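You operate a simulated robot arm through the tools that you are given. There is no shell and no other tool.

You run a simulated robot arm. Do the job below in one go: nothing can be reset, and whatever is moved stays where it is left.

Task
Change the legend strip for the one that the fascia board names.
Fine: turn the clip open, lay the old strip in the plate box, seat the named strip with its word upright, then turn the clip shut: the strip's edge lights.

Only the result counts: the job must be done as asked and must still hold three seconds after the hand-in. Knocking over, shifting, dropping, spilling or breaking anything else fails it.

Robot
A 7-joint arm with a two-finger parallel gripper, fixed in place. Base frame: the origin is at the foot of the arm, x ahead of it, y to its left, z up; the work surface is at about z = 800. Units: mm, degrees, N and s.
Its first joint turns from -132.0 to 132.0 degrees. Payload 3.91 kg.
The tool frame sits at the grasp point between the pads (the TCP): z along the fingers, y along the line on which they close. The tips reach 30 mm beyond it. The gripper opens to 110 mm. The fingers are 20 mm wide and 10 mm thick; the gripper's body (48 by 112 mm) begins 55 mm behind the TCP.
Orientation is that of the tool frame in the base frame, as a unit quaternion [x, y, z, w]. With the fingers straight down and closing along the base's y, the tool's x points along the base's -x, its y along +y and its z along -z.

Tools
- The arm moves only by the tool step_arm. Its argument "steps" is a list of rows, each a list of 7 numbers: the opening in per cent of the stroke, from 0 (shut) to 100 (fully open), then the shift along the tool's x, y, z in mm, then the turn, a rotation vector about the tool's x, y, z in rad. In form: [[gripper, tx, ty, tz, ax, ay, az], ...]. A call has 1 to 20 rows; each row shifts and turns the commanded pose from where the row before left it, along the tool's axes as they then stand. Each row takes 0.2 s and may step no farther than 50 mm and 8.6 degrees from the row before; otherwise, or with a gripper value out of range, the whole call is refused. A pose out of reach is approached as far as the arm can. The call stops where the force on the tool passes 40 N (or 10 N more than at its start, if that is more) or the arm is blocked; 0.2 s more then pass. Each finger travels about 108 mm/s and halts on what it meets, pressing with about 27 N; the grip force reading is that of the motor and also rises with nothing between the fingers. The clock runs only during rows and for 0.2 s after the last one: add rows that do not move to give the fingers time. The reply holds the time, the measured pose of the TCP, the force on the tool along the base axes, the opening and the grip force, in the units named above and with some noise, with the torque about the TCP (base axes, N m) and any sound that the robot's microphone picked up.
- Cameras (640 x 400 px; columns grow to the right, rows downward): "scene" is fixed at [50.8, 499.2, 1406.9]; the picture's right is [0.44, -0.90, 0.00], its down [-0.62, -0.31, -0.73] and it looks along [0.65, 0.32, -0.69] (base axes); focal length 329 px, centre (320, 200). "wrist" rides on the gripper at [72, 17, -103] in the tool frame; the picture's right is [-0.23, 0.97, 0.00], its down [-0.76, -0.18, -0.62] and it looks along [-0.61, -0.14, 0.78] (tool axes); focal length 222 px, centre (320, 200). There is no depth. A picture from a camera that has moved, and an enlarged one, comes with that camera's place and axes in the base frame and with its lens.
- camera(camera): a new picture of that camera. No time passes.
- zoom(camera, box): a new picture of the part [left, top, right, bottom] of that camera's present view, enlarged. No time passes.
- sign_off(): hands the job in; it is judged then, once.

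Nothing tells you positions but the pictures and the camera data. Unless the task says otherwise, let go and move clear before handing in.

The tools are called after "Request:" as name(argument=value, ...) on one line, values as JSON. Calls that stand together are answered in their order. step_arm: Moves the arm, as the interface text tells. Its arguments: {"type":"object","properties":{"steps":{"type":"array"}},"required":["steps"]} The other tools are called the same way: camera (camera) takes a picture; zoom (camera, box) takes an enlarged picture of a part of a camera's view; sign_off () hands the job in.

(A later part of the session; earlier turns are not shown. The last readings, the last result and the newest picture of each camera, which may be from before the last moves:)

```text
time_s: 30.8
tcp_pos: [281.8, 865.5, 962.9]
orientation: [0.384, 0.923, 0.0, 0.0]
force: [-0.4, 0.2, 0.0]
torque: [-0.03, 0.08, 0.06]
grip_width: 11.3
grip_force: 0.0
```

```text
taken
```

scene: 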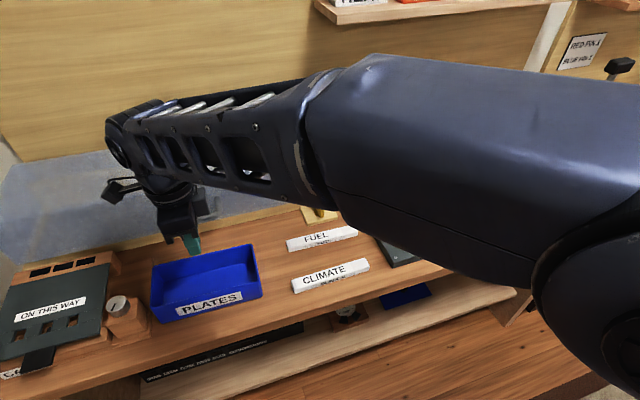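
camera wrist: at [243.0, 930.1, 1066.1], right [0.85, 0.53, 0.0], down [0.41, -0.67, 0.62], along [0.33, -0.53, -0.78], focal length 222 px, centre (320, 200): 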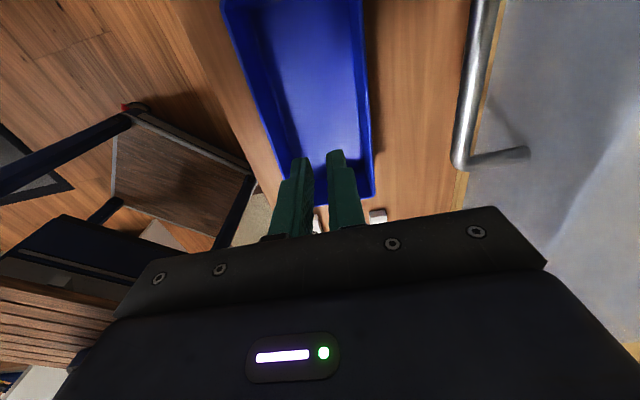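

The gripper now reads 11 mm, so the NAV strip slipped out somewhere on the way. I'll retrace at a greater height and look for it.

Request:
step_arm(steps=[[10, 0, 0, -40, 0, 0, 0], [10, 0, 0, -40, 0, 0, 0], [10, -40, 0, 0, 0, 0, 0], [10, -40, 0, 0, 0, 0, 0], [10, -40, 0, 0, 0, 0, 0], [10, -40, 0, 0, 0, 0, 0], [10, -40, 0, 0, 0, 0, 0], [10, -40, 0, 0, 0, 0, 0], [10, -40, 0, 0, 0, 0, 0], [10, -40, 0, 0, 0, 0, 0], [10, 0, 0, 0, 0, 0, 0]])

Request:
camera(camera="wrist")

Request:
camera(camera="scene")

```text
time_s: 33.2
tcp_pos: [507.9, 637.6, 1043.6]
orientation: [0.384, 0.923, 0.0, 0.0]
force: [0.2, 0.2, -1.1]
torque: [0.01, 0.03, 0.04]
grip_width: 11.0
grip_force: 0.0
```

```text
taken
camera wrist: at [469.5, 702.7, 1146.8], right [0.85, 0.53, 0.0], down [0.41, -0.66, 0.62], along [0.33, -0.53, -0.78], focal length 222 px, centre (320, 200)
```

wrist: 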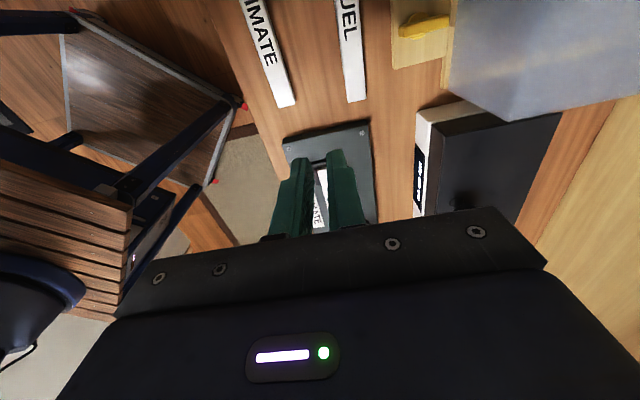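

```text
taken
```

scene: 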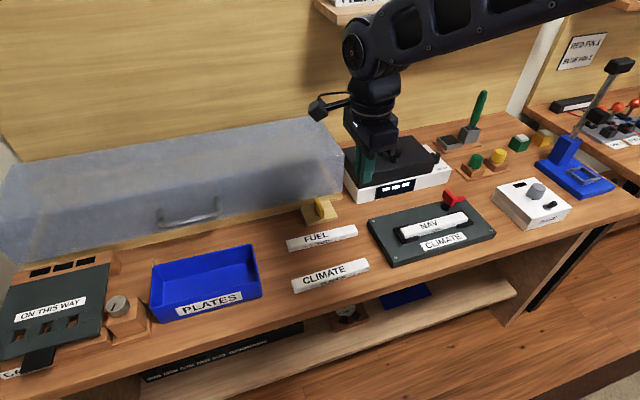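

NAV slipped out on the fast lift and fell back onto its holder. I'll zoom in to see how it lies.

Request:
zoom(camera="scene", box=[370, 180, 498, 268])

Request:
zoom(camera="wrist", box=[260, 110, 400, 240])

```text
4.55 times, centred on (434, 224) of scene
camera zoom: at [50.8, 499.2, 1406.9], right [0.44, -0.9, 0.0], down [-0.62, -0.31, -0.73], along [0.65, 0.32, -0.69], focal length 1494 px, centre (-198, 91)
```

zoom: 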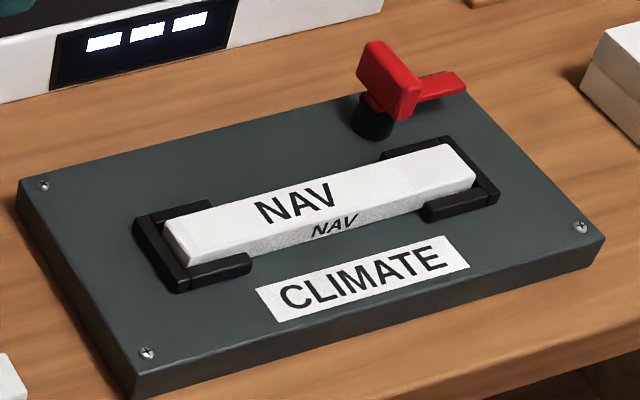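

```text
3.08 times, centred on (330, 175) of wrist
camera zoom: at [469.5, 702.7, 1146.8], right [0.85, 0.53, 0.0], down [0.41, -0.66, 0.62], along [0.33, -0.53, -0.78], focal length 684 px, centre (289, 277)
```

zoom: 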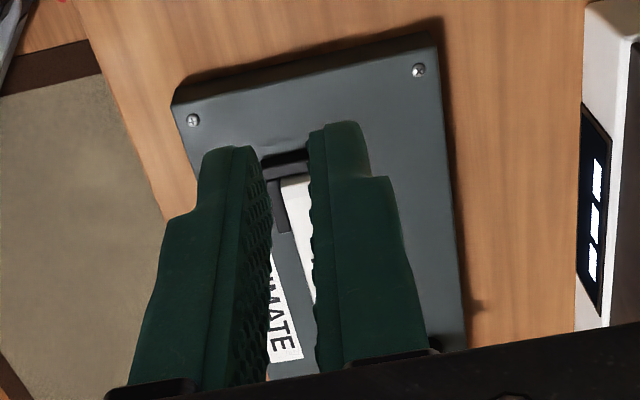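

NAV fell back neatly into its seat, so nothing else is disturbed. I'll return to the same grasp pose and grip again with full closing force, then lift much more slowly.

Request:
step_arm(steps=[[40, -38.9, -3.4, 0, 0, 0, 0], [40, -38.9, -3.4, 0, 0, 0, 0], [40, -38.9, -3.4, 0, 0, 0, 0], [40, -38.9, -3.4, 0, 0, 0, 0], [40, -38.9, -3.4, 0, 0, 0, 0], [40, 0, 0, 35, 0, 0, 0], [40, 0, 0, 35, 0, 0, 0], [40, 0, 0, 35, 0, 0, 0], [40, 0, 0, 35, 0, 0, 0], [40, 0, 0, 0, 0, 0, 0]])

Request:
zoom(camera="wrist", box=[200, 60, 440, 230])

Request:
zoom(camera="scene", box=[385, 180, 485, 262])

```text
time_s: 35.4
tcp_pos: [633.1, 488.6, 903.7]
orientation: [0.383, 0.924, 0.0, 0.001]
force: [0.3, 0.5, 0.2]
torque: [-0.03, -0.05, 0.0]
grip_width: 44.2
grip_force: 0.1
```

```text
2.35 times, centred on (320, 145) of wrist
camera zoom: at [594.5, 553.8, 1007.2], right [0.85, 0.53, 0.0], down [0.41, -0.67, 0.62], along [0.33, -0.53, -0.78], focal length 523 px, centre (320, 329)
```

zoom: 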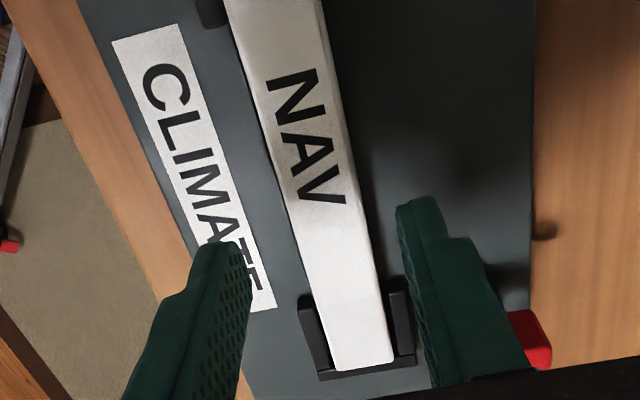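

```text
4.88 times, centred on (435, 221) of scene
camera zoom: at [50.8, 499.2, 1406.9], right [0.44, -0.9, 0.0], down [-0.62, -0.31, -0.73], along [0.65, 0.32, -0.69], focal length 1603 px, centre (-241, 98)
```

zoom: 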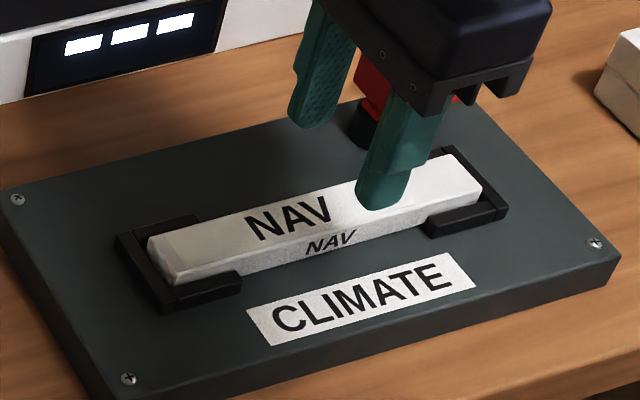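

I'll go back down to the grasp height and then probe a little lower for a deeper grip, watching the vertical force.

Request:
step_arm(steps=[[40, 0, 0, 20, 0, 0, 0], [40, 0, 0, 15, 0, 0, 0], [40, 0, 0, 10, 0, 0, 0], [40, 0, 0, 2, 0, 0, 0], [40, 0, 0, 0, 0, 0, 0]])

Request:
zoom(camera="scene", box=[395, 190, 475, 250])

```text
time_s: 36.6
tcp_pos: [632.5, 489.2, 856.4]
orientation: [0.383, 0.924, 0.0, -0.001]
force: [1.0, 0.4, 0.5]
torque: [0.0, -0.02, 0.01]
grip_width: 43.9
grip_force: 0.1
```

```text
6.67 times, centred on (435, 220) of scene
camera zoom: at [50.8, 499.2, 1406.9], right [0.44, -0.9, 0.0], down [-0.62, -0.31, -0.73], along [0.65, 0.32, -0.69], focal length 2191 px, centre (-447, 67)
```

zoom: 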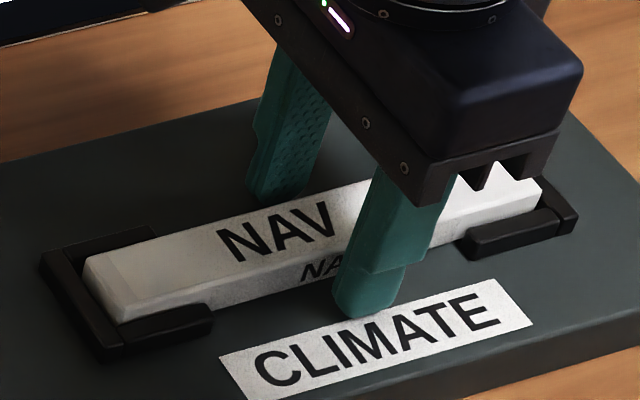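

I'll close with full force here and lift slowly, checking the hold.

Request:
step_arm(steps=[[20, 0, 0, 0, 0, 0, 0], [0, 0, 0, 0, 0, 0, 0], [0, 0, 0, 0, 0, 0, 0], [0, 0, 0, 0, 0, 0, 0]])

Request:
zoom(camera="wrist", box=[200, 0, 440, 200])

Request:
zoom(camera="scene", box=[395, 190, 475, 250])

```text
time_s: 37.6
tcp_pos: [633.3, 490.2, 856.9]
orientation: [0.383, 0.924, 0.0, 0.0]
force: [-0.2, -0.2, 0.2]
torque: [-0.03, -0.05, -0.02]
grip_width: 25.3
grip_force: 27.4
```

```text
2.00 times, centred on (320, 100) of wrist
camera zoom: at [593.9, 553.4, 959.6], right [0.85, 0.53, 0.0], down [0.41, -0.67, 0.62], along [0.33, -0.53, -0.78], focal length 444 px, centre (320, 400)
```

zoom: 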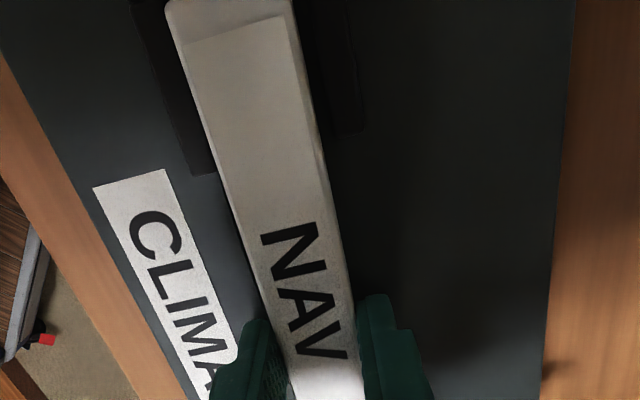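

```text
6.67 times, centred on (435, 220) of scene
camera zoom: at [50.8, 499.2, 1406.9], right [0.44, -0.9, 0.0], down [-0.62, -0.31, -0.73], along [0.65, 0.32, -0.69], focal length 2191 px, centre (-447, 67)
```

zoom: 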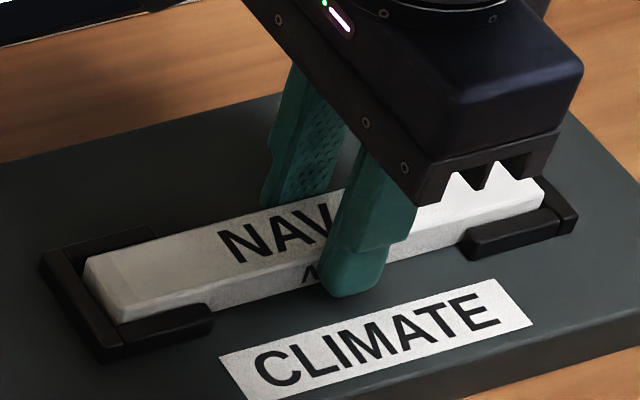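

Request:
step_arm(steps=[[0, 0, 0, -2, 0, 0, 0], [0, 0, 0, -3, 0, 0, 0], [0, 0, 0, -4, 0, 0, 0], [0, 0, 0, -4, 0, 0, 0], [0, 0, 0, -4, 0, 0, 0], [0, 0, 0, 0, 0, 0, 0]])

Request:
zoom(camera="wrist", box=[200, 0, 440, 200])

Request:
zoom(camera="scene", box=[395, 190, 475, 250])

```text
time_s: 39.0
tcp_pos: [634.1, 489.9, 872.8]
orientation: [0.383, 0.924, 0.0, 0.0]
force: [0.1, 0.6, -1.9]
torque: [0.02, 0.01, 0.0]
grip_width: 25.3
grip_force: 27.1
```

```text
2.00 times, centred on (320, 100) of wrist
camera zoom: at [594.5, 553.7, 976.5], right [0.85, 0.53, 0.0], down [0.41, -0.67, 0.62], along [0.33, -0.53, -0.78], focal length 444 px, centre (320, 400)
```

zoom: 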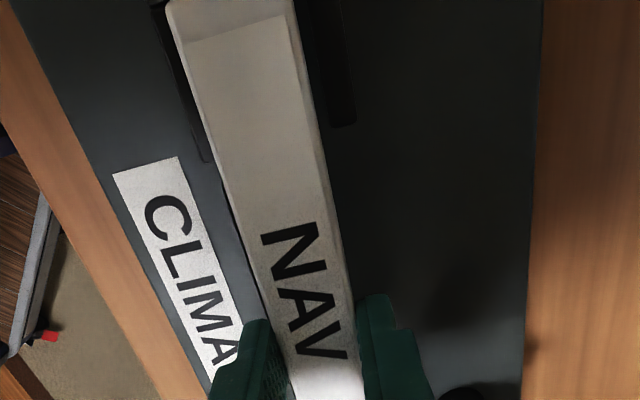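

```text
6.67 times, centred on (435, 220) of scene
camera zoom: at [50.8, 499.2, 1406.9], right [0.44, -0.9, 0.0], down [-0.62, -0.31, -0.73], along [0.65, 0.32, -0.69], focal length 2191 px, centre (-447, 67)
```

zoom: 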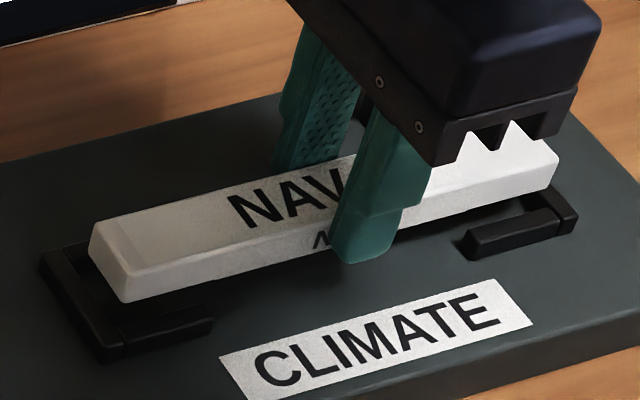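

Held firmly. I'll keep lifting slowly.

Request:
step_arm(steps=[[0, 0, 0, -4, 0, 0, 0], [0, 0, 0, -5, 0, 0, 0], [0, 0, 0, -5, 0, 0, 0], [0, 0, 0, -5, 0, 0, 0], [0, 0, 0, -5, 0, 0, 0], [0, 0, 0, -5, 0, 0, 0], [0, 0, 0, -5, 0, 0, 0], [0, 0, 0, -4, 0, 0, 0], [0, 0, 0, 0, 0, 0, 0]])

Request:
zoom(camera="wrist", box=[200, 0, 440, 200])

```text
time_s: 41.0
tcp_pos: [633.2, 489.0, 912.1]
orientation: [0.384, 0.923, 0.0, 0.001]
force: [-0.1, -0.3, -0.2]
torque: [0.0, -0.03, 0.02]
grip_width: 25.2
grip_force: 27.0
```

```text
2.00 times, centred on (320, 100) of wrist
camera zoom: at [594.2, 553.6, 1014.7], right [0.85, 0.53, 0.0], down [0.41, -0.67, 0.62], along [0.33, -0.53, -0.78], focal length 444 px, centre (320, 400)
```

zoom: 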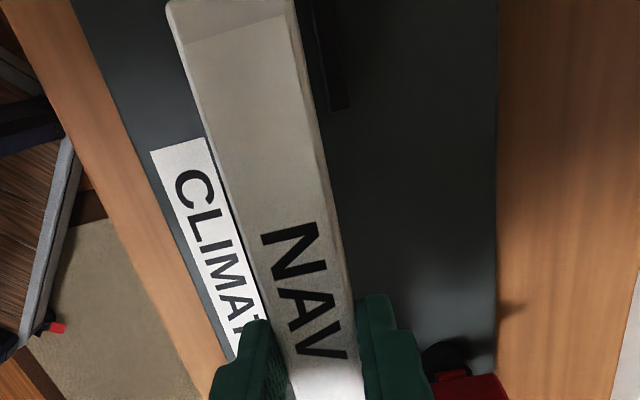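

Still steady. I'll raise a bit more and traverse gently toward the box with small steps.

Request:
step_arm(steps=[[0, 0, 0, -4, 0, 0, 0], [0, 0, 0, -5, 0, 0, 0], [0, 0, 0, -5, 0, 0, 0], [0, 0, 0, -4, 0, 0, 0], [0, 4, 0, 0, 0, 0, 0], [0, 8, 0, 0, 0, 0, 0], [0, 12, 0, 0, 0, 0, 0], [0, 15, 0, 0, 0, 0, 0], [0, 15, 0, 0, 0, 0, 0], [0, 15, 1, 0, 0, 0, 0], [0, 15, 1, 0, 0, 0, 0], [0, 15, 1, 0, 0, 0, 0], [0, 15, 1, 0, 0, 0, 0], [0, 15, 1, 0, 0, 0, 0], [0, 15, 1, 0, 0, 0, 0], [0, 15, 1, 0, 0, 0, 0], [0, 12, 1, 0, 0, 0, 0], [0, 8, 0, 0, 0, 0, 0], [0, 4, 0, 0, 0, 0, 0]])

Request:
camera(camera="wrist")

```text
time_s: 45.0
tcp_pos: [510.4, 624.5, 929.7]
orientation: [0.383, 0.924, -0.001, 0.0]
force: [-1.1, -0.3, 0.7]
torque: [0.02, 0.03, 0.02]
grip_width: 25.1
grip_force: 27.4
```

```text
taken
camera wrist: at [470.9, 689.3, 1032.4], right [0.85, 0.53, 0.0], down [0.41, -0.66, 0.62], along [0.33, -0.53, -0.78], focal length 222 px, centre (320, 200)
```

wrist: 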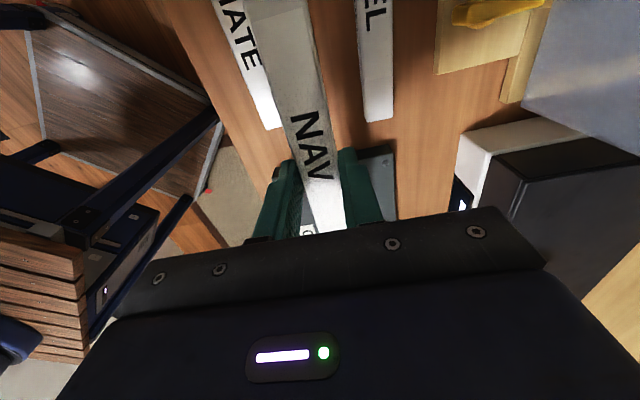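

Holding well. I'll continue the slow traverse to a point above the box.

Request:
step_arm(steps=[[0, 4, 0, 0, 0, 0, 0], [0, 8, 0, 0, 0, 0, 0], [0, 12, 0, 0, 0, 0, 0], [0, 15, 0.5, 0, 0, 0, 0], [0, 15, 0.5, 0, 0, 0, 0], [0, 15, 0.5, 0, 0, 0, 0], [0, 15, 0.5, 0, 0, 0, 0], [0, 15, 0.5, 0, 0, 0, 0], [0, 15, 0.5, 0, 0, 0, 0], [0, 15, 0.5, 0, 0, 0, 0], [0, 15, 0.5, 0, 0, 0, 0], [0, 15, 0.5, 0, 0, 0, 0], [0, 15, 0.5, 0, 0, 0, 0], [0, 15, 0.5, 0, 0, 0, 0], [0, 15, 0.5, 0, 0, 0, 0], [0, 15, 0.5, 0, 0, 0, 0], [0, 15, 0.5, 0, 0, 0, 0], [0, 15, 0.5, 0, 0, 0, 0], [0, 15, 0.5, 0, 0, 0, 0], [0, 15, 0.5, 0, 0, 0, 0]])

Request:
step_arm(steps=[[0, 15, 0.5, 0, 0, 0, 0], [0, 15, 0, 0, 0, 0, 0], [0, 12, 0, 0, 0, 0, 0], [0, 7, 0, 0, 0, 0, 0], [0, 3, 0, 0, 0, 0, 0], [0, 0, 0, 0, 0, 0, 0]])

Request:
camera(camera="wrist")

Request:
zoom(camera="scene", box=[130, 200, 290, 330])

```text
time_s: 49.2
tcp_pos: [320.5, 828.6, 929.4]
orientation: [0.384, 0.923, 0.0, 0.0]
force: [0.7, -0.2, -0.1]
torque: [0.01, 0.0, 0.0]
grip_width: 24.9
grip_force: 27.2
```

```text
time_s: 50.6
tcp_pos: [282.0, 866.3, 929.5]
orientation: [0.383, 0.924, -0.001, 0.0]
force: [-0.1, -0.6, -1.1]
torque: [0.0, -0.01, -0.01]
grip_width: 25.0
grip_force: 27.3
```

```text
taken
camera wrist: at [243.5, 929.5, 1032.9], right [0.85, 0.53, 0.0], down [0.41, -0.67, 0.62], along [0.33, -0.53, -0.78], focal length 222 px, centre (320, 200)
```

wrist: 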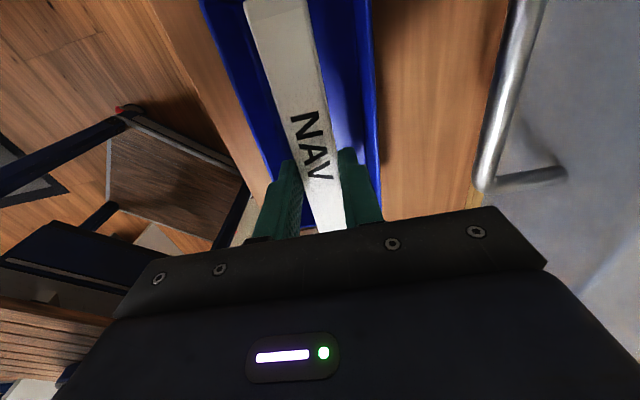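

```text
3.08 times, centred on (210, 265) of scene
camera zoom: at [50.8, 499.2, 1406.9], right [0.44, -0.9, 0.0], down [-0.62, -0.31, -0.73], along [0.65, 0.32, -0.69], focal length 1011 px, centre (658, 0)
```

zoom: 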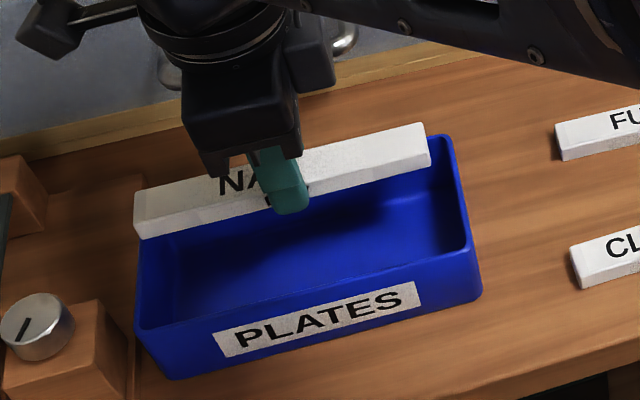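

In the scene view the strip is centred over the box with about 8 mm spare at each end. I'll lower it slowly into the box.

Request:
step_arm(steps=[[0, 1, -1, 4, 0, 0, 0], [0, 0, 0, 6, 0, 0, 0], [0, 0, 0, 6, 0, 0, 0], [0, 0, 0, 6, 0, 0, 0], [0, 0, 0, 6, 0, 0, 0], [0, 0, 0, 6, 0, 0, 0], [0, 0, 0, 4, 0, 0, 0], [0, 0, 0, 0, 0, 0, 0]])

Request:
camera(camera="wrist")

Request:
zoom(camera="scene", box=[130, 200, 290, 330])

```text
time_s: 52.4
tcp_pos: [280.8, 866.5, 891.1]
orientation: [0.384, 0.923, 0.0, 0.0]
force: [0.2, -0.2, -1.1]
torque: [-0.02, 0.0, -0.01]
grip_width: 24.9
grip_force: 27.3
```

```text
taken
camera wrist: at [242.1, 929.7, 994.8], right [0.85, 0.53, 0.0], down [0.41, -0.67, 0.62], along [0.33, -0.53, -0.78], focal length 222 px, centre (320, 200)
```

wrist: 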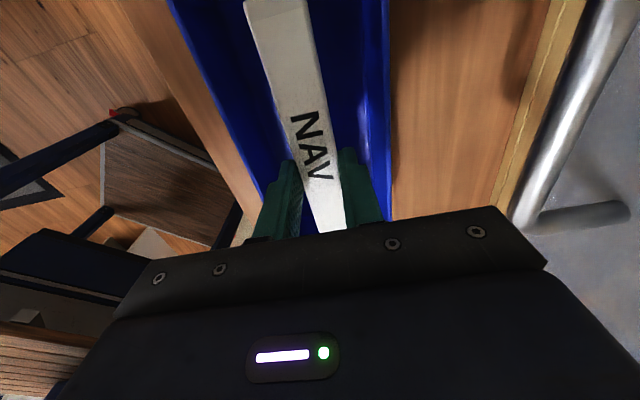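

```text
3.08 times, centred on (210, 265) of scene
camera zoom: at [50.8, 499.2, 1406.9], right [0.44, -0.9, 0.0], down [-0.62, -0.31, -0.73], along [0.65, 0.32, -0.69], focal length 1011 px, centre (658, 0)
```

zoom: 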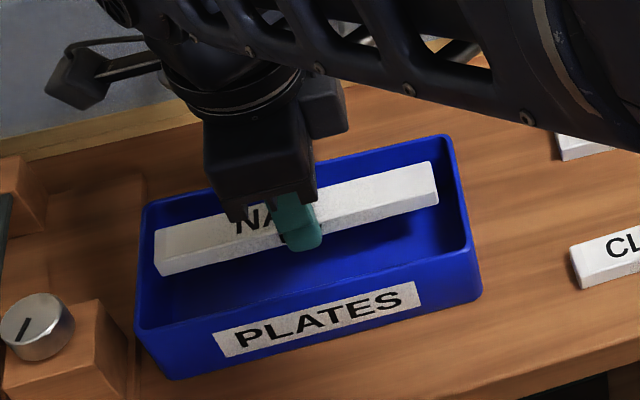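

Clear of the rim on all sides. Continuing down slowly.

Request:
step_arm(steps=[[0, 0, 0, 5, 0, 0, 0], [0, 0, 0, 6, 0, 0, 0], [0, 0, 0, 6, 0, 0, 0], [0, 0, 0, 6, 0, 0, 0], [0, 0, 0, 5, 0, 0, 0], [0, 0, 0, 4, 0, 0, 0], [0, 0, 0, 0, 0, 0, 0]])

Request:
camera(camera="wrist")

Request:
zoom(camera="scene", box=[130, 200, 290, 330])

```text
time_s: 54.0
tcp_pos: [279.9, 865.0, 858.7]
orientation: [0.384, 0.924, 0.001, 0.0]
force: [0.3, -0.4, -0.7]
torque: [0.0, 0.0, 0.0]
grip_width: 25.3
grip_force: 26.7
```

```text
taken
camera wrist: at [242.0, 929.7, 962.7], right [0.85, 0.53, 0.0], down [0.41, -0.67, 0.62], along [0.33, -0.53, -0.78], focal length 222 px, centre (320, 200)
```

wrist: 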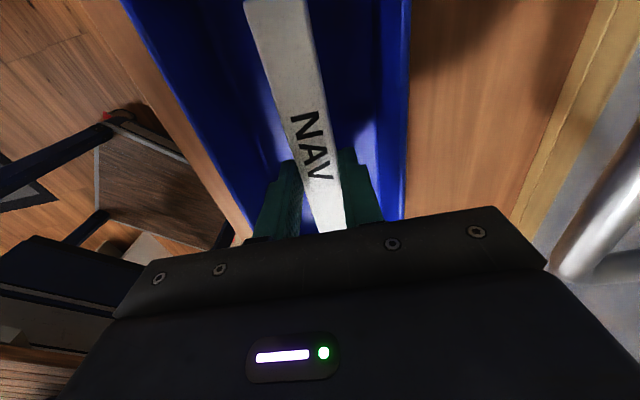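

```text
3.08 times, centred on (210, 265) of scene
camera zoom: at [50.8, 499.2, 1406.9], right [0.44, -0.9, 0.0], down [-0.62, -0.31, -0.73], along [0.65, 0.32, -0.69], focal length 1011 px, centre (658, 0)
```

zoom: 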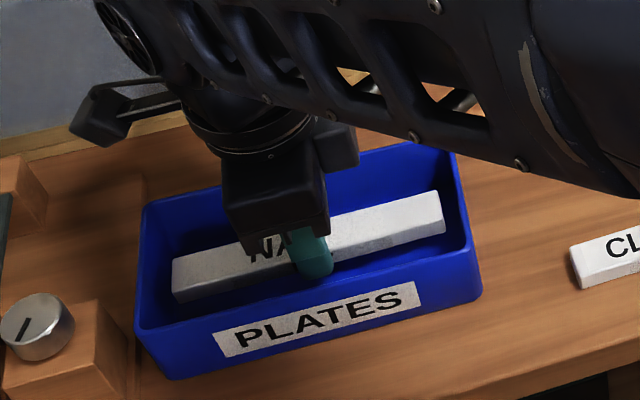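

Request:
step_arm(steps=[[0, 0, 0, 3, 0, 0, 0], [0, 0, 0, 3, 0, 0, 0], [0, 0, 0, 3, 0, 0, 0], [0, 0, 0, 3, 0, 0, 0], [0, 0, 0, 2, 0, 0, 0], [0, 0, 0, 0, 0, 0, 0]])

Request:
zoom(camera="scene", box=[150, 220, 270, 320])

```text
time_s: 55.4
tcp_pos: [281.3, 865.0, 845.7]
orientation: [0.384, 0.924, 0.001, 0.0]
force: [-0.6, -0.4, -0.8]
torque: [0.04, 0.02, 0.03]
grip_width: 25.2
grip_force: 27.2
```

```text
4.00 times, centred on (210, 270) of scene
camera zoom: at [50.8, 499.2, 1406.9], right [0.44, -0.9, 0.0], down [-0.62, -0.31, -0.73], along [0.65, 0.32, -0.69], focal length 1315 px, centre (760, -80)
```

zoom: 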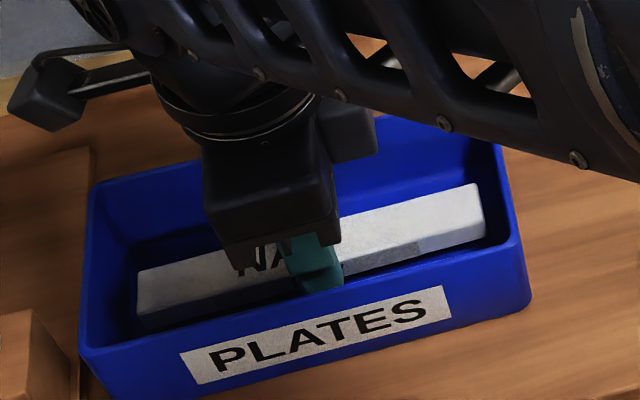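

Request:
step_arm(steps=[[0, 0, 0, 2, 0, 0, 0], [0, 0, 0, 2, 0, 0, 0], [0, 0, 0, 0, 0, 0, 0]])

Request:
step_arm(steps=[[0, 0, 0, 2, 0, 0, 0], [0, 0, 0, 1, 0, 0, 0], [0, 0, 0, 0, 0, 0, 0]])

Request:
zoom(camera="scene", box=[150, 220, 270, 320])

```text
time_s: 56.2
tcp_pos: [280.5, 865.7, 840.8]
orientation: [0.383, 0.924, 0.0, 0.0]
force: [-0.1, -0.1, -0.2]
torque: [-0.04, 0.0, 0.02]
grip_width: 25.2
grip_force: 26.8
```

```text
time_s: 57.0
tcp_pos: [280.4, 865.2, 838.5]
orientation: [0.384, 0.923, 0.0, 0.0]
force: [-0.9, -0.6, -1.0]
torque: [0.01, 0.0, -0.01]
grip_width: 25.0
grip_force: 26.6
```

```text
4.00 times, centred on (210, 270) of scene
camera zoom: at [50.8, 499.2, 1406.9], right [0.44, -0.9, 0.0], down [-0.62, -0.31, -0.73], along [0.65, 0.32, -0.69], focal length 1315 px, centre (760, -80)
```

zoom: 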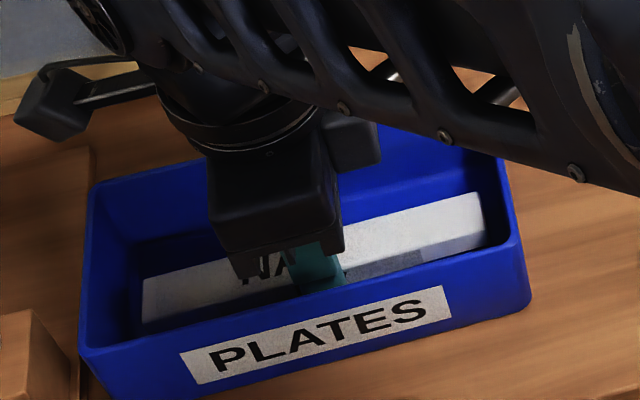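

Request:
step_arm(steps=[[0, 0, 0, 1, 0, 0, 0], [0, 0, 0, 1, 0, 0, 0], [0, 0, 0, 0, 0, 0, 0]])

Request:
step_arm(steps=[[0, 0, 0, 1, 0, 0, 0], [0, 0, 0, 0, 0, 0, 0]])

```text
time_s: 57.8
tcp_pos: [280.5, 866.3, 837.0]
orientation: [0.383, 0.924, 0.0, 0.0]
force: [0.6, -0.4, 1.1]
torque: [-0.07, -0.04, 0.02]
grip_width: 25.3
grip_force: 27.0
```

```text
time_s: 58.4
tcp_pos: [281.3, 865.8, 837.2]
orientation: [0.384, 0.923, 0.0, 0.0]
force: [1.1, -1.0, 8.8]
torque: [-0.12, -0.09, 0.02]
grip_width: 25.3
grip_force: 26.9
```

Contact with the box floor (about 9 N upward). I'll release in place and rise straight up.

Request:
step_arm(steps=[[26, 0, 0, -0.5, 0, 0, 0], [34, 0, 0, 0, 0, 0, 0], [34, 0, 0, 0, 0, 0, 0], [34, 0, 0, -4, 0, 0, 0], [34, 0, 0, -8, 0, 0, 0], [34, 0, 0, -15, 0, 0, 0], [34, 0, 0, -25, 0, 0, 0], [34, 0, 0, -35, 0, 0, 0], [34, 0, 0, -35, 0, 0, 0], [34, 0, 0, 0, 0, 0, 0]])

Request:
camera(camera="wrist")

Request:
zoom(camera="scene", box=[130, 200, 290, 330])

```text
time_s: 60.6
tcp_pos: [281.0, 866.1, 958.0]
orientation: [0.383, 0.924, 0.0, -0.001]
force: [-0.2, -0.9, 0.0]
torque: [0.01, 0.02, -0.01]
grip_width: 37.6
grip_force: 0.0
```

```text
taken
camera wrist: at [242.3, 930.3, 1061.3], right [0.85, 0.53, 0.0], down [0.41, -0.67, 0.62], along [0.33, -0.53, -0.78], focal length 222 px, centre (320, 200)
```

wrist: 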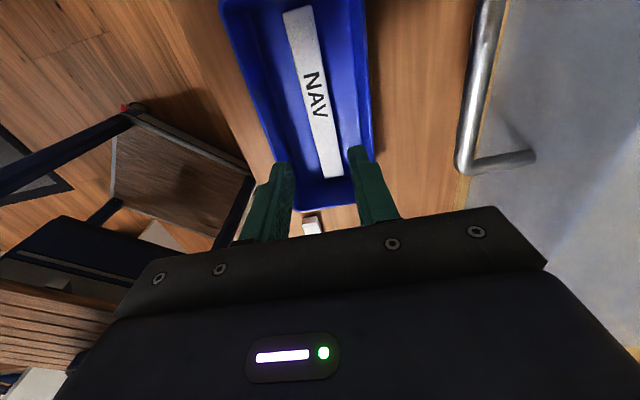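

```text
3.08 times, centred on (210, 265) of scene
camera zoom: at [50.8, 499.2, 1406.9], right [0.44, -0.9, 0.0], down [-0.62, -0.31, -0.73], along [0.65, 0.32, -0.69], focal length 1011 px, centre (658, 0)
```

zoom: 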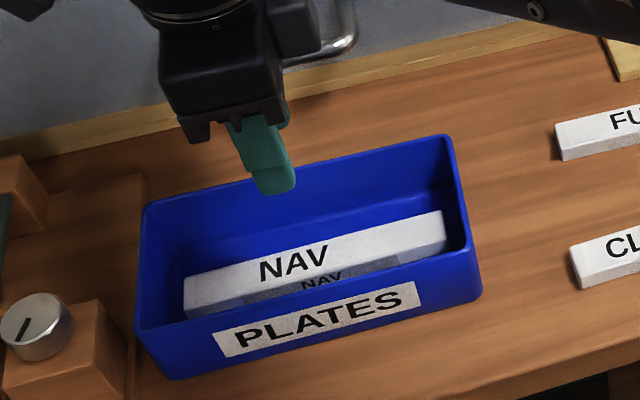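

NAV lies flat in the box. Now I'll go over the CLIMATE strip on the bench, at about (414, 650), and measure it.

Request:
step_arm(steps=[[50, -30, -7, 0, 0, 0, 0], [50, -36, -8.6, 0, 0, 0, 0], [50, -36, -8.6, 0, 0, 0, 0], [50, -36, -8.6, 0, 0, 0, 0], [50, -36, -8.6, 0, 0, 0, 0], [50, -36, -8.6, 0, 0, 0, 0], [50, -37, -8.6, 0, 0, 0, 0], [50, 0, 0, 0, 0, 0, 0]])

Request:
camera(camera="wrist")

Request:
zoom(camera="wrist", box=[220, 0, 420, 210])

Request:
camera(camera="scene")

```text
time_s: 62.4
tcp_pos: [414.2, 648.9, 958.8]
orientation: [0.383, 0.924, -0.001, 0.0]
force: [0.5, 0.3, 0.3]
torque: [-0.03, 0.02, 0.0]
grip_width: 54.9
grip_force: 0.0
```

```text
taken
camera wrist: at [375.0, 712.9, 1061.2], right [0.85, 0.53, 0.0], down [0.41, -0.67, 0.62], along [0.33, -0.53, -0.78], focal length 222 px, centre (320, 200)
```

wrist: 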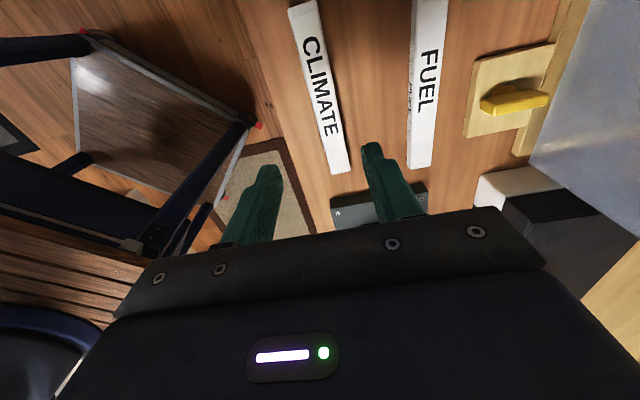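

```text
1.90 times, centred on (320, 105) of wrist
camera zoom: at [375.0, 712.9, 1061.2], right [0.85, 0.53, 0.0], down [0.41, -0.67, 0.62], along [0.33, -0.53, -0.78], focal length 423 px, centre (320, 381)
```

zoom: 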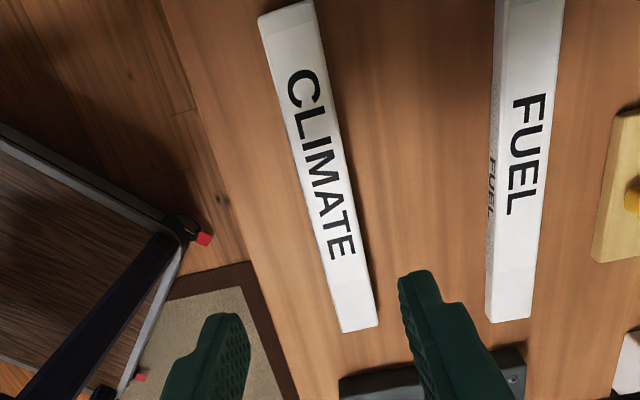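

```text
taken
```

scene: 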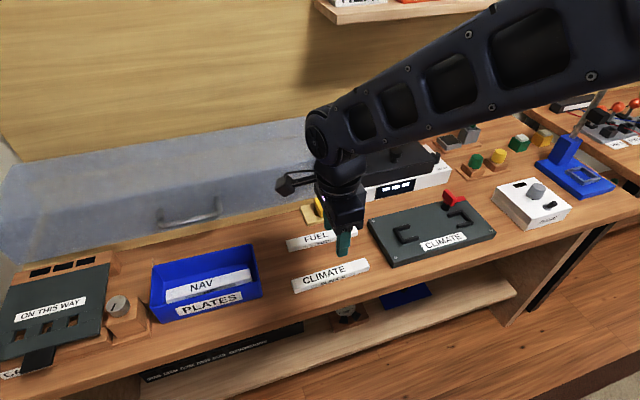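

CLIMATE measures about 168 mm long, rotated roughly 1.4° from the tool and a few mm off centre. I'll correct angle and position and descend partway.

Request:
step_arm(steps=[[50, 1.4, 4.3, 0, 0, 0, -0.025], [50, 0, 0, 25, 0, 0, 0], [50, 0, 0, 25, 0, 0, 0], [50, 0, 0, 20, 0, 0, 0], [50, 0, 0, 10, 0, 0, 0], [50, 0, 0, 0, 0, 0, 0]])

Request:
zoom(camera="wrist", box=[200, 0, 440, 220])

Request:
zoom(camera="scene", box=[270, 220, 400, 300])

```text
time_s: 63.8
tcp_pos: [416.0, 653.4, 877.3]
orientation: [0.372, 0.928, 0.0, 0.0]
force: [0.0, -0.3, 0.5]
torque: [0.03, 0.0, 0.01]
grip_width: 55.1
grip_force: 0.1
```

```text
1.82 times, centred on (320, 110) of wrist
camera zoom: at [375.4, 716.2, 981.2], right [0.84, 0.55, 0.0], down [0.43, -0.65, 0.62], along [0.34, -0.52, -0.78], focal length 404 px, centre (320, 364)
```

zoom: 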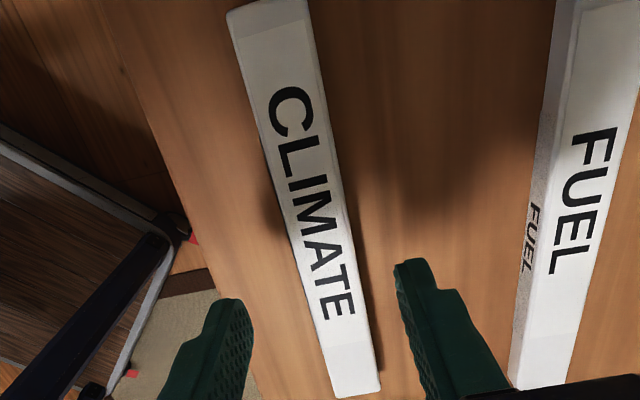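

```text
4.92 times, centred on (335, 260) of scene
camera zoom: at [50.8, 499.2, 1406.9], right [0.44, -0.9, 0.0], down [-0.62, -0.31, -0.73], along [0.65, 0.32, -0.69], focal length 1618 px, centre (246, -95)
```

zoom: 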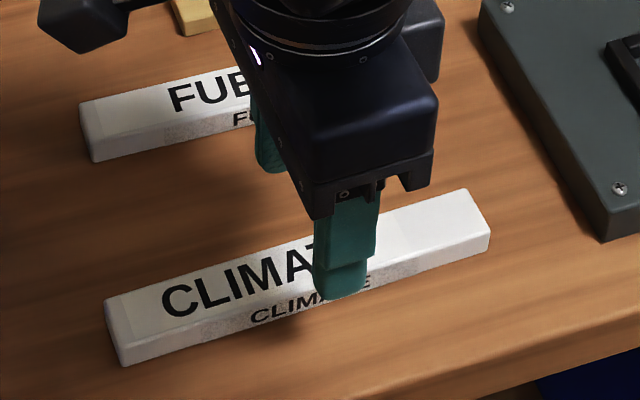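

Alignment now matches how NAV sat relative to the tool. Descending to grasp height with the tips about 6 mm above the bench.

Request:
step_arm(steps=[[50, 0, 0, 10, 0, 0, 0], [50, 0, 0, 10, 0, 0, 0], [50, 0, 0, 10, 0, 0, 0], [42, 0, 0, 6, 0, 0, 0], [42, 0, 0, 3, 0, 0, 0], [42, 0, 0, 2, 0, 0, 0], [42, 0, 0, 0, 0, 0, 0]])

Request:
zoom(camera="wrist", box=[200, 0, 440, 220])

Request:
zoom(camera="scene", box=[280, 230, 390, 300])

```text
time_s: 65.4
tcp_pos: [416.9, 654.2, 837.0]
orientation: [0.372, 0.928, 0.001, 0.0]
force: [-0.8, -0.7, 0.0]
torque: [-0.03, 0.0, 0.0]
grip_width: 46.2
grip_force: 0.1
```

```text
1.82 times, centred on (320, 110) of wrist
camera zoom: at [375.6, 716.5, 940.2], right [0.84, 0.55, 0.0], down [0.43, -0.65, 0.62], along [0.34, -0.52, -0.78], focal length 404 px, centre (320, 364)
```

zoom: 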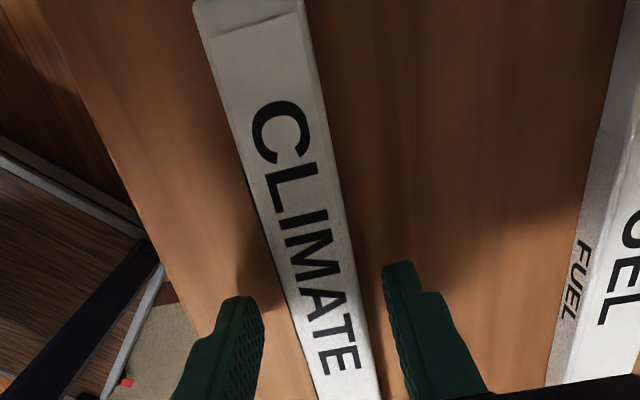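

```text
5.71 times, centred on (335, 265) of scene
camera zoom: at [50.8, 499.2, 1406.9], right [0.44, -0.9, 0.0], down [-0.62, -0.31, -0.73], along [0.65, 0.32, -0.69], focal length 1878 px, centre (234, -171)
```

zoom: 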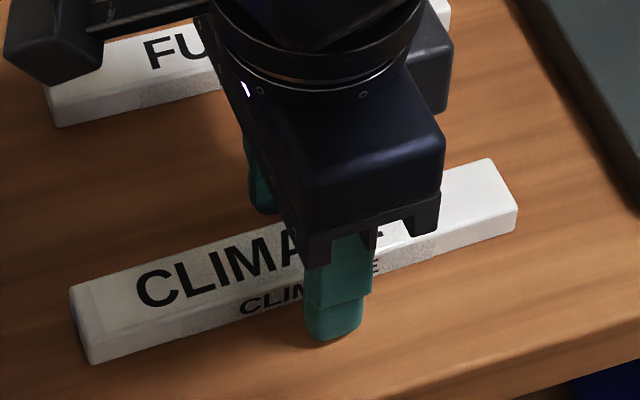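

Request:
step_arm(steps=[[42, 0, 0, 1, 0, 0, 0], [42, 0, 0, 1, 0, 0, 0], [42, 0, 0, 0, 0, 0, 0]])

Request:
step_arm(steps=[[30, 0, 0, 0, 0, 0, 0], [22, 0, 0, 0, 0, 0, 0], [10, 0, 0, 0, 0, 0, 0], [0, 0, 0, 0, 0, 0, 0], [0, 0, 0, 0, 0, 0, 0]])

Request:
zoom(camera="wrist", box=[200, 0, 440, 200])

Request:
zoom(camera="scene", box=[280, 230, 390, 300])

```text
time_s: 66.2
tcp_pos: [416.7, 653.1, 834.4]
orientation: [0.372, 0.928, 0.0, 0.0]
force: [0.5, -0.6, -0.8]
torque: [0.0, 0.01, 0.0]
grip_width: 46.2
grip_force: 0.1
```

```text
time_s: 67.4
tcp_pos: [415.4, 652.9, 834.1]
orientation: [0.372, 0.928, -0.001, -0.001]
force: [0.8, 0.3, 0.2]
torque: [0.02, 0.04, 0.0]
grip_width: 25.1
grip_force: 27.3
```

```text
2.00 times, centred on (320, 100) of wrist
camera zoom: at [375.3, 716.4, 938.3], right [0.84, 0.55, 0.0], down [0.43, -0.65, 0.62], along [0.34, -0.52, -0.78], focal length 444 px, centre (320, 400)
```

zoom: 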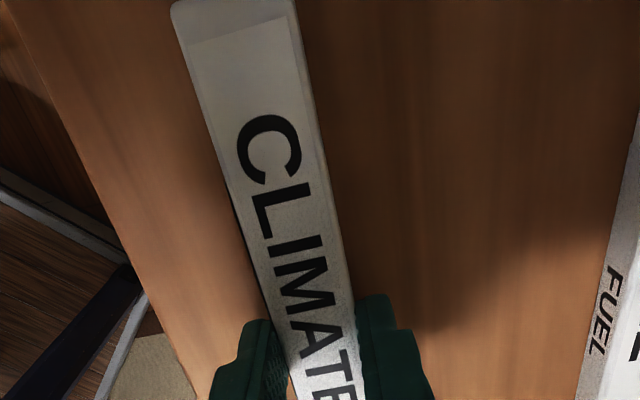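

```text
5.71 times, centred on (335, 265) of scene
camera zoom: at [50.8, 499.2, 1406.9], right [0.44, -0.9, 0.0], down [-0.62, -0.31, -0.73], along [0.65, 0.32, -0.69], focal length 1878 px, centre (234, -171)
```

zoom: 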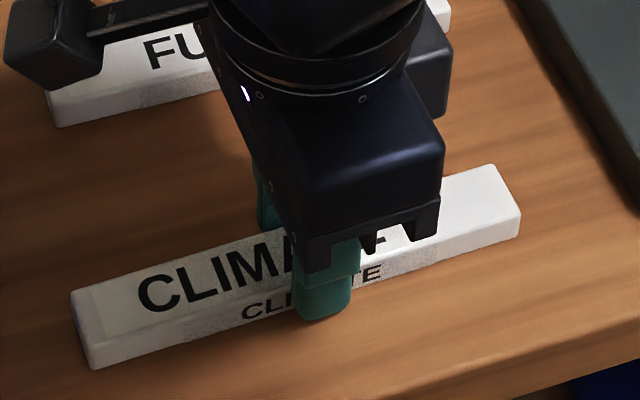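

CLIMATE is gripped at 25 mm width. I'll compare its position in the hand with the NAV reference using the same wrist crop.

Request:
zoom(camera="wrist", box=[200, 0, 400, 120])

```text
3.20 times, centred on (300, 60) of wrist
camera zoom: at [375.3, 716.4, 938.3], right [0.84, 0.55, 0.0], down [0.43, -0.65, 0.62], along [0.34, -0.52, -0.78], focal length 711 px, centre (384, 648)
```

zoom: 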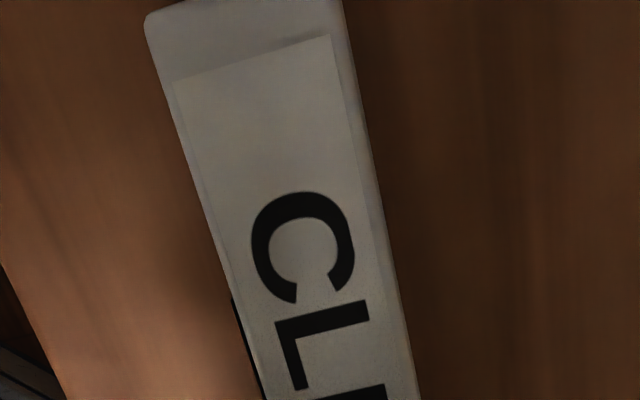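

In the hand, CLIMATE sits within about 1 mm of where NAV did lengthwise, and about 4 mm lower. I'll lift it slowly and square the tool back to the board's 45°.

Request:
step_arm(steps=[[0, 0, 0, -2, 0, 0, 0], [0, 0, 0, -3, 0, 0, 0], [0, 0, 0, -4, 0, 0, 0], [0, 0, 0, -5, 0, 0, 0], [0, 0, 0, -5, 0, 0, 0], [0, 0, 0, -5, 0, 0, 0], [0, 0, 0, -5, 0, 0, 0], [0, 0, 0, -5, 0, 0, 0], [0, 0, 0, -5, 0, 0, 0], [0, 0, 0, -5, 0, 0, 0], [0, 0, 0, -5, 0, 0, 0], [0, 0, 0, -4, 0, 0, 0], [0, 0, 0, 0, 0, 0, 0]])

Request:
zoom(camera="wrist", box=[200, 0, 400, 120])

```text
time_s: 70.2
tcp_pos: [415.7, 652.9, 887.3]
orientation: [0.373, 0.928, 0.0, 0.0]
force: [0.3, -1.3, -0.8]
torque: [0.01, 0.0, -0.03]
grip_width: 24.9
grip_force: 27.1
```

```text
3.20 times, centred on (300, 60) of wrist
camera zoom: at [375.3, 716.3, 991.4], right [0.84, 0.55, 0.0], down [0.43, -0.65, 0.62], along [0.34, -0.52, -0.78], focal length 711 px, centre (384, 648)
```

zoom: 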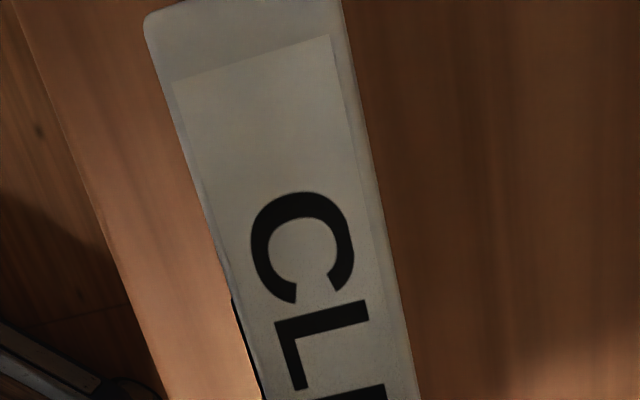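

Firmly held with no slip. I'll go a bit higher, square up, and traverse slowly toward the holder.

Request:
step_arm(steps=[[0, 0, 0, -4, 0, 0, 0], [0, 0, 0, -5, 0, 0, 0], [0, 0, 0, -6, 0, 0, 0], [0, 0, 0, -6, 0, 0, 0], [0, 0, 0, -6, 0, 0, 0], [0, 0, 0, -6, 0, 0, 0], [0, 0, 0, -5, 0, 0, 0], [0, 0, 0, -2, 0, 0, 0.0125], [0, 0, 0, 0, 0, 0, 0.0125], [0, -4, 0, 0, 0, 0, 0], [0, -8, 1, 0, 0, 0, 0], [0, -12, 2, 0, 0, 0, 0], [0, -14, 2, 0, 0, 0, 0], [0, -14, 2, 0, 0, 0, 0], [0, -14, 2, 0, 0, 0, 0], [0, -14, 2, 0, 0, 0, 0], [0, -14, 2, 0, 0, 0, 0], [0, -14, 2, 0, 0, 0, 0], [0, -14, 2, 0, 0, 0, 0], [0, -14, 2, 0, 0, 0, 0]])

Request:
step_arm(steps=[[0, -14, 2, 0, 0, 0, 0], [0, -14, 2, 0, 0, 0, 0], [0, -14, 2, 0, 0, 0, 0], [0, -14, 2, 0, 0, 0, 0], [0, -14, 2, 0, 0, 0, 0], [0, -14, 2, 0, 0, 0, 0], [0, -14, 2, 0, 0, 0, 0], [0, -12, 2, 0, 0, 0, 0], [0, -9, 2, 0, 0, 0, 0], [0, -7, 1, 0, 0, 0, 0], [0, -4, 0.3, 0, 0, 0, 0], [0, -3.4, 0, 0, 0, 0, 0], [0, 0, 0, 0, 0, 0, 0]])

Request:
camera(camera="wrist")

Request:
zoom(camera="scene", box=[370, 160, 500, 262])

```text
time_s: 74.4
tcp_pos: [526.4, 570.9, 927.1]
orientation: [0.384, 0.923, 0.0, 0.0]
force: [0.3, -0.1, -0.2]
torque: [0.0, -0.02, -0.05]
grip_width: 25.1
grip_force: 26.9
```

```text
time_s: 77.2
tcp_pos: [632.5, 489.8, 927.1]
orientation: [0.383, 0.924, 0.0, 0.0]
force: [0.2, -0.3, -0.9]
torque: [-0.01, -0.01, -0.01]
grip_width: 25.1
grip_force: 27.0
```

```text
taken
camera wrist: at [594.1, 553.3, 1031.1], right [0.85, 0.53, 0.0], down [0.41, -0.67, 0.62], along [0.33, -0.53, -0.78], focal length 222 px, centre (320, 200)
```

wrist: 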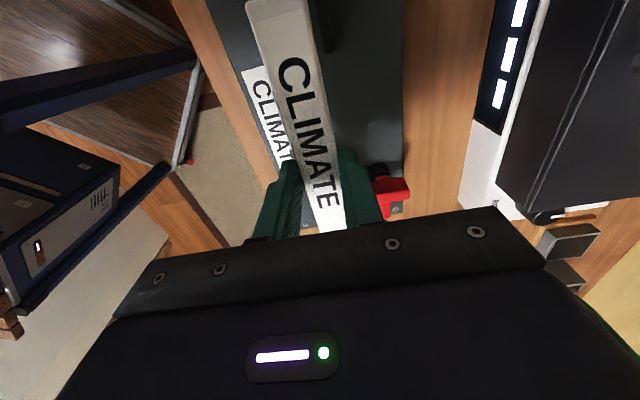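

```text
3.92 times, centred on (435, 211) of scene
camera zoom: at [50.8, 499.2, 1406.9], right [0.44, -0.9, 0.0], down [-0.62, -0.31, -0.73], along [0.65, 0.32, -0.69], focal length 1289 px, centre (-131, 157)
```

zoom: 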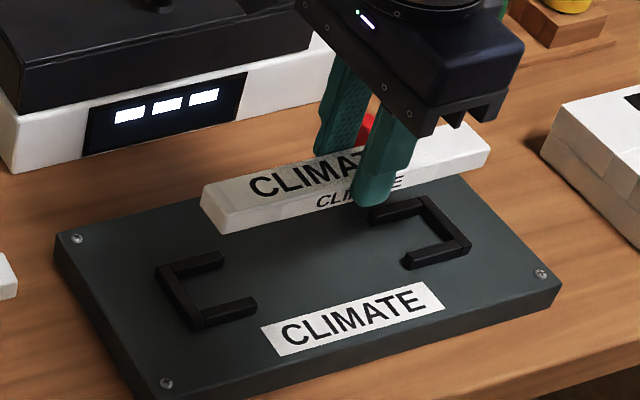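

CLIMATE is over the empty holder with its word upright. I'll lower slowly to just above the brackets and compare against the NAV picture.

Request:
step_arm(steps=[[0, 0, 0, 3, 0, 0, 0], [0, 0, 0, 5, 0, 0, 0], [0, 0, 0, 5, 0, 0, 0], [0, 0, 0, 5, 0, 0, 0], [0, 0, 0, 5, 0, 0, 0], [0, 0, 0, 5, 0, 0, 0], [0, 0, 0, 5, 0, 0, 0], [0, 0, 0, 5, 0, 0, 0], [0, 0, 0, 5, 0, 0, 0], [0, 0, 0, 4, 0, 0, 0], [0, 0, 0, 3, 0, 0, 0], [0, 0, 0, 0, 0, 0, 0]])

Request:
zoom(camera="scene", box=[395, 190, 475, 250])

Request:
zoom(camera="wrist", box=[200, 0, 440, 200])

```text
time_s: 79.8
tcp_pos: [633.2, 490.0, 877.9]
orientation: [0.384, 0.923, 0.0, -0.001]
force: [0.1, -1.3, -0.7]
torque: [0.0, -0.01, -0.02]
grip_width: 25.2
grip_force: 26.7
```

```text
6.67 times, centred on (435, 220) of scene
camera zoom: at [50.8, 499.2, 1406.9], right [0.44, -0.9, 0.0], down [-0.62, -0.31, -0.73], along [0.65, 0.32, -0.69], focal length 2191 px, centre (-447, 67)
```

zoom: 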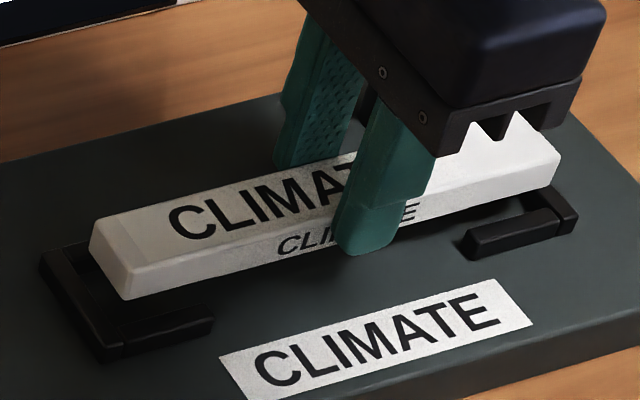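

```text
2.00 times, centred on (320, 100) of wrist
camera zoom: at [594.3, 553.8, 980.7], right [0.85, 0.53, 0.0], down [0.41, -0.67, 0.62], along [0.33, -0.53, -0.78], focal length 444 px, centre (320, 400)
```

zoom: 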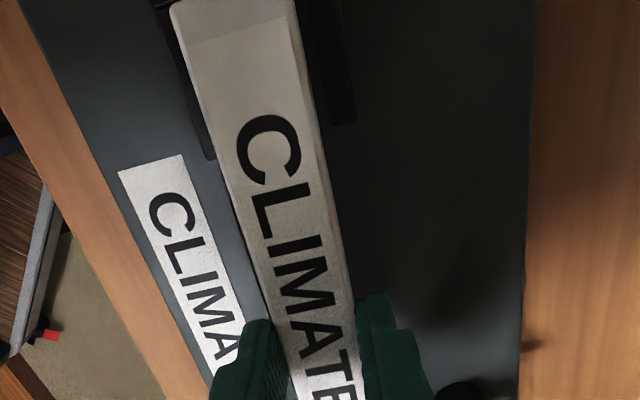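

The picture matches NAV's lifted pose within about half a millimetre. I'll lower the rest of the way in small steps watching for contact.

Request:
step_arm(steps=[[0, 0, 0, 2, 0, 0, 0], [0, 0, 0, 2, 0, 0, 0], [0, 0, 0, 2, 0, 0, 0], [0, 0, 0, 1, 0, 0, 0], [0, 0, 0, 0, 0, 0, 0]])

Request:
zoom(camera="scene", box=[395, 190, 475, 250])

```text
time_s: 81.0
tcp_pos: [633.2, 489.0, 870.4]
orientation: [0.384, 0.923, 0.0, 0.0]
force: [-0.2, -0.2, -0.4]
torque: [0.05, -0.01, 0.0]
grip_width: 25.1
grip_force: 27.1
```

```text
6.67 times, centred on (435, 220) of scene
camera zoom: at [50.8, 499.2, 1406.9], right [0.44, -0.9, 0.0], down [-0.62, -0.31, -0.73], along [0.65, 0.32, -0.69], focal length 2191 px, centre (-447, 67)
```

zoom: 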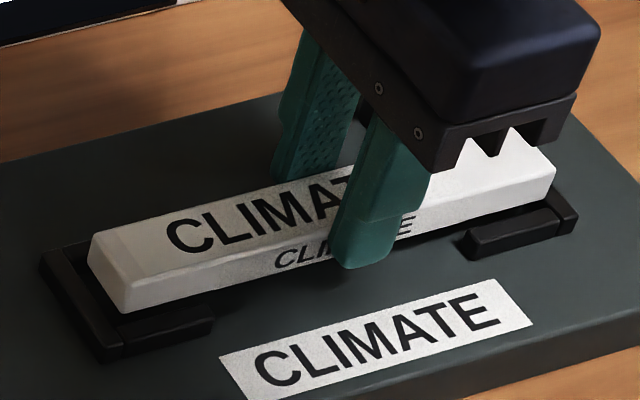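

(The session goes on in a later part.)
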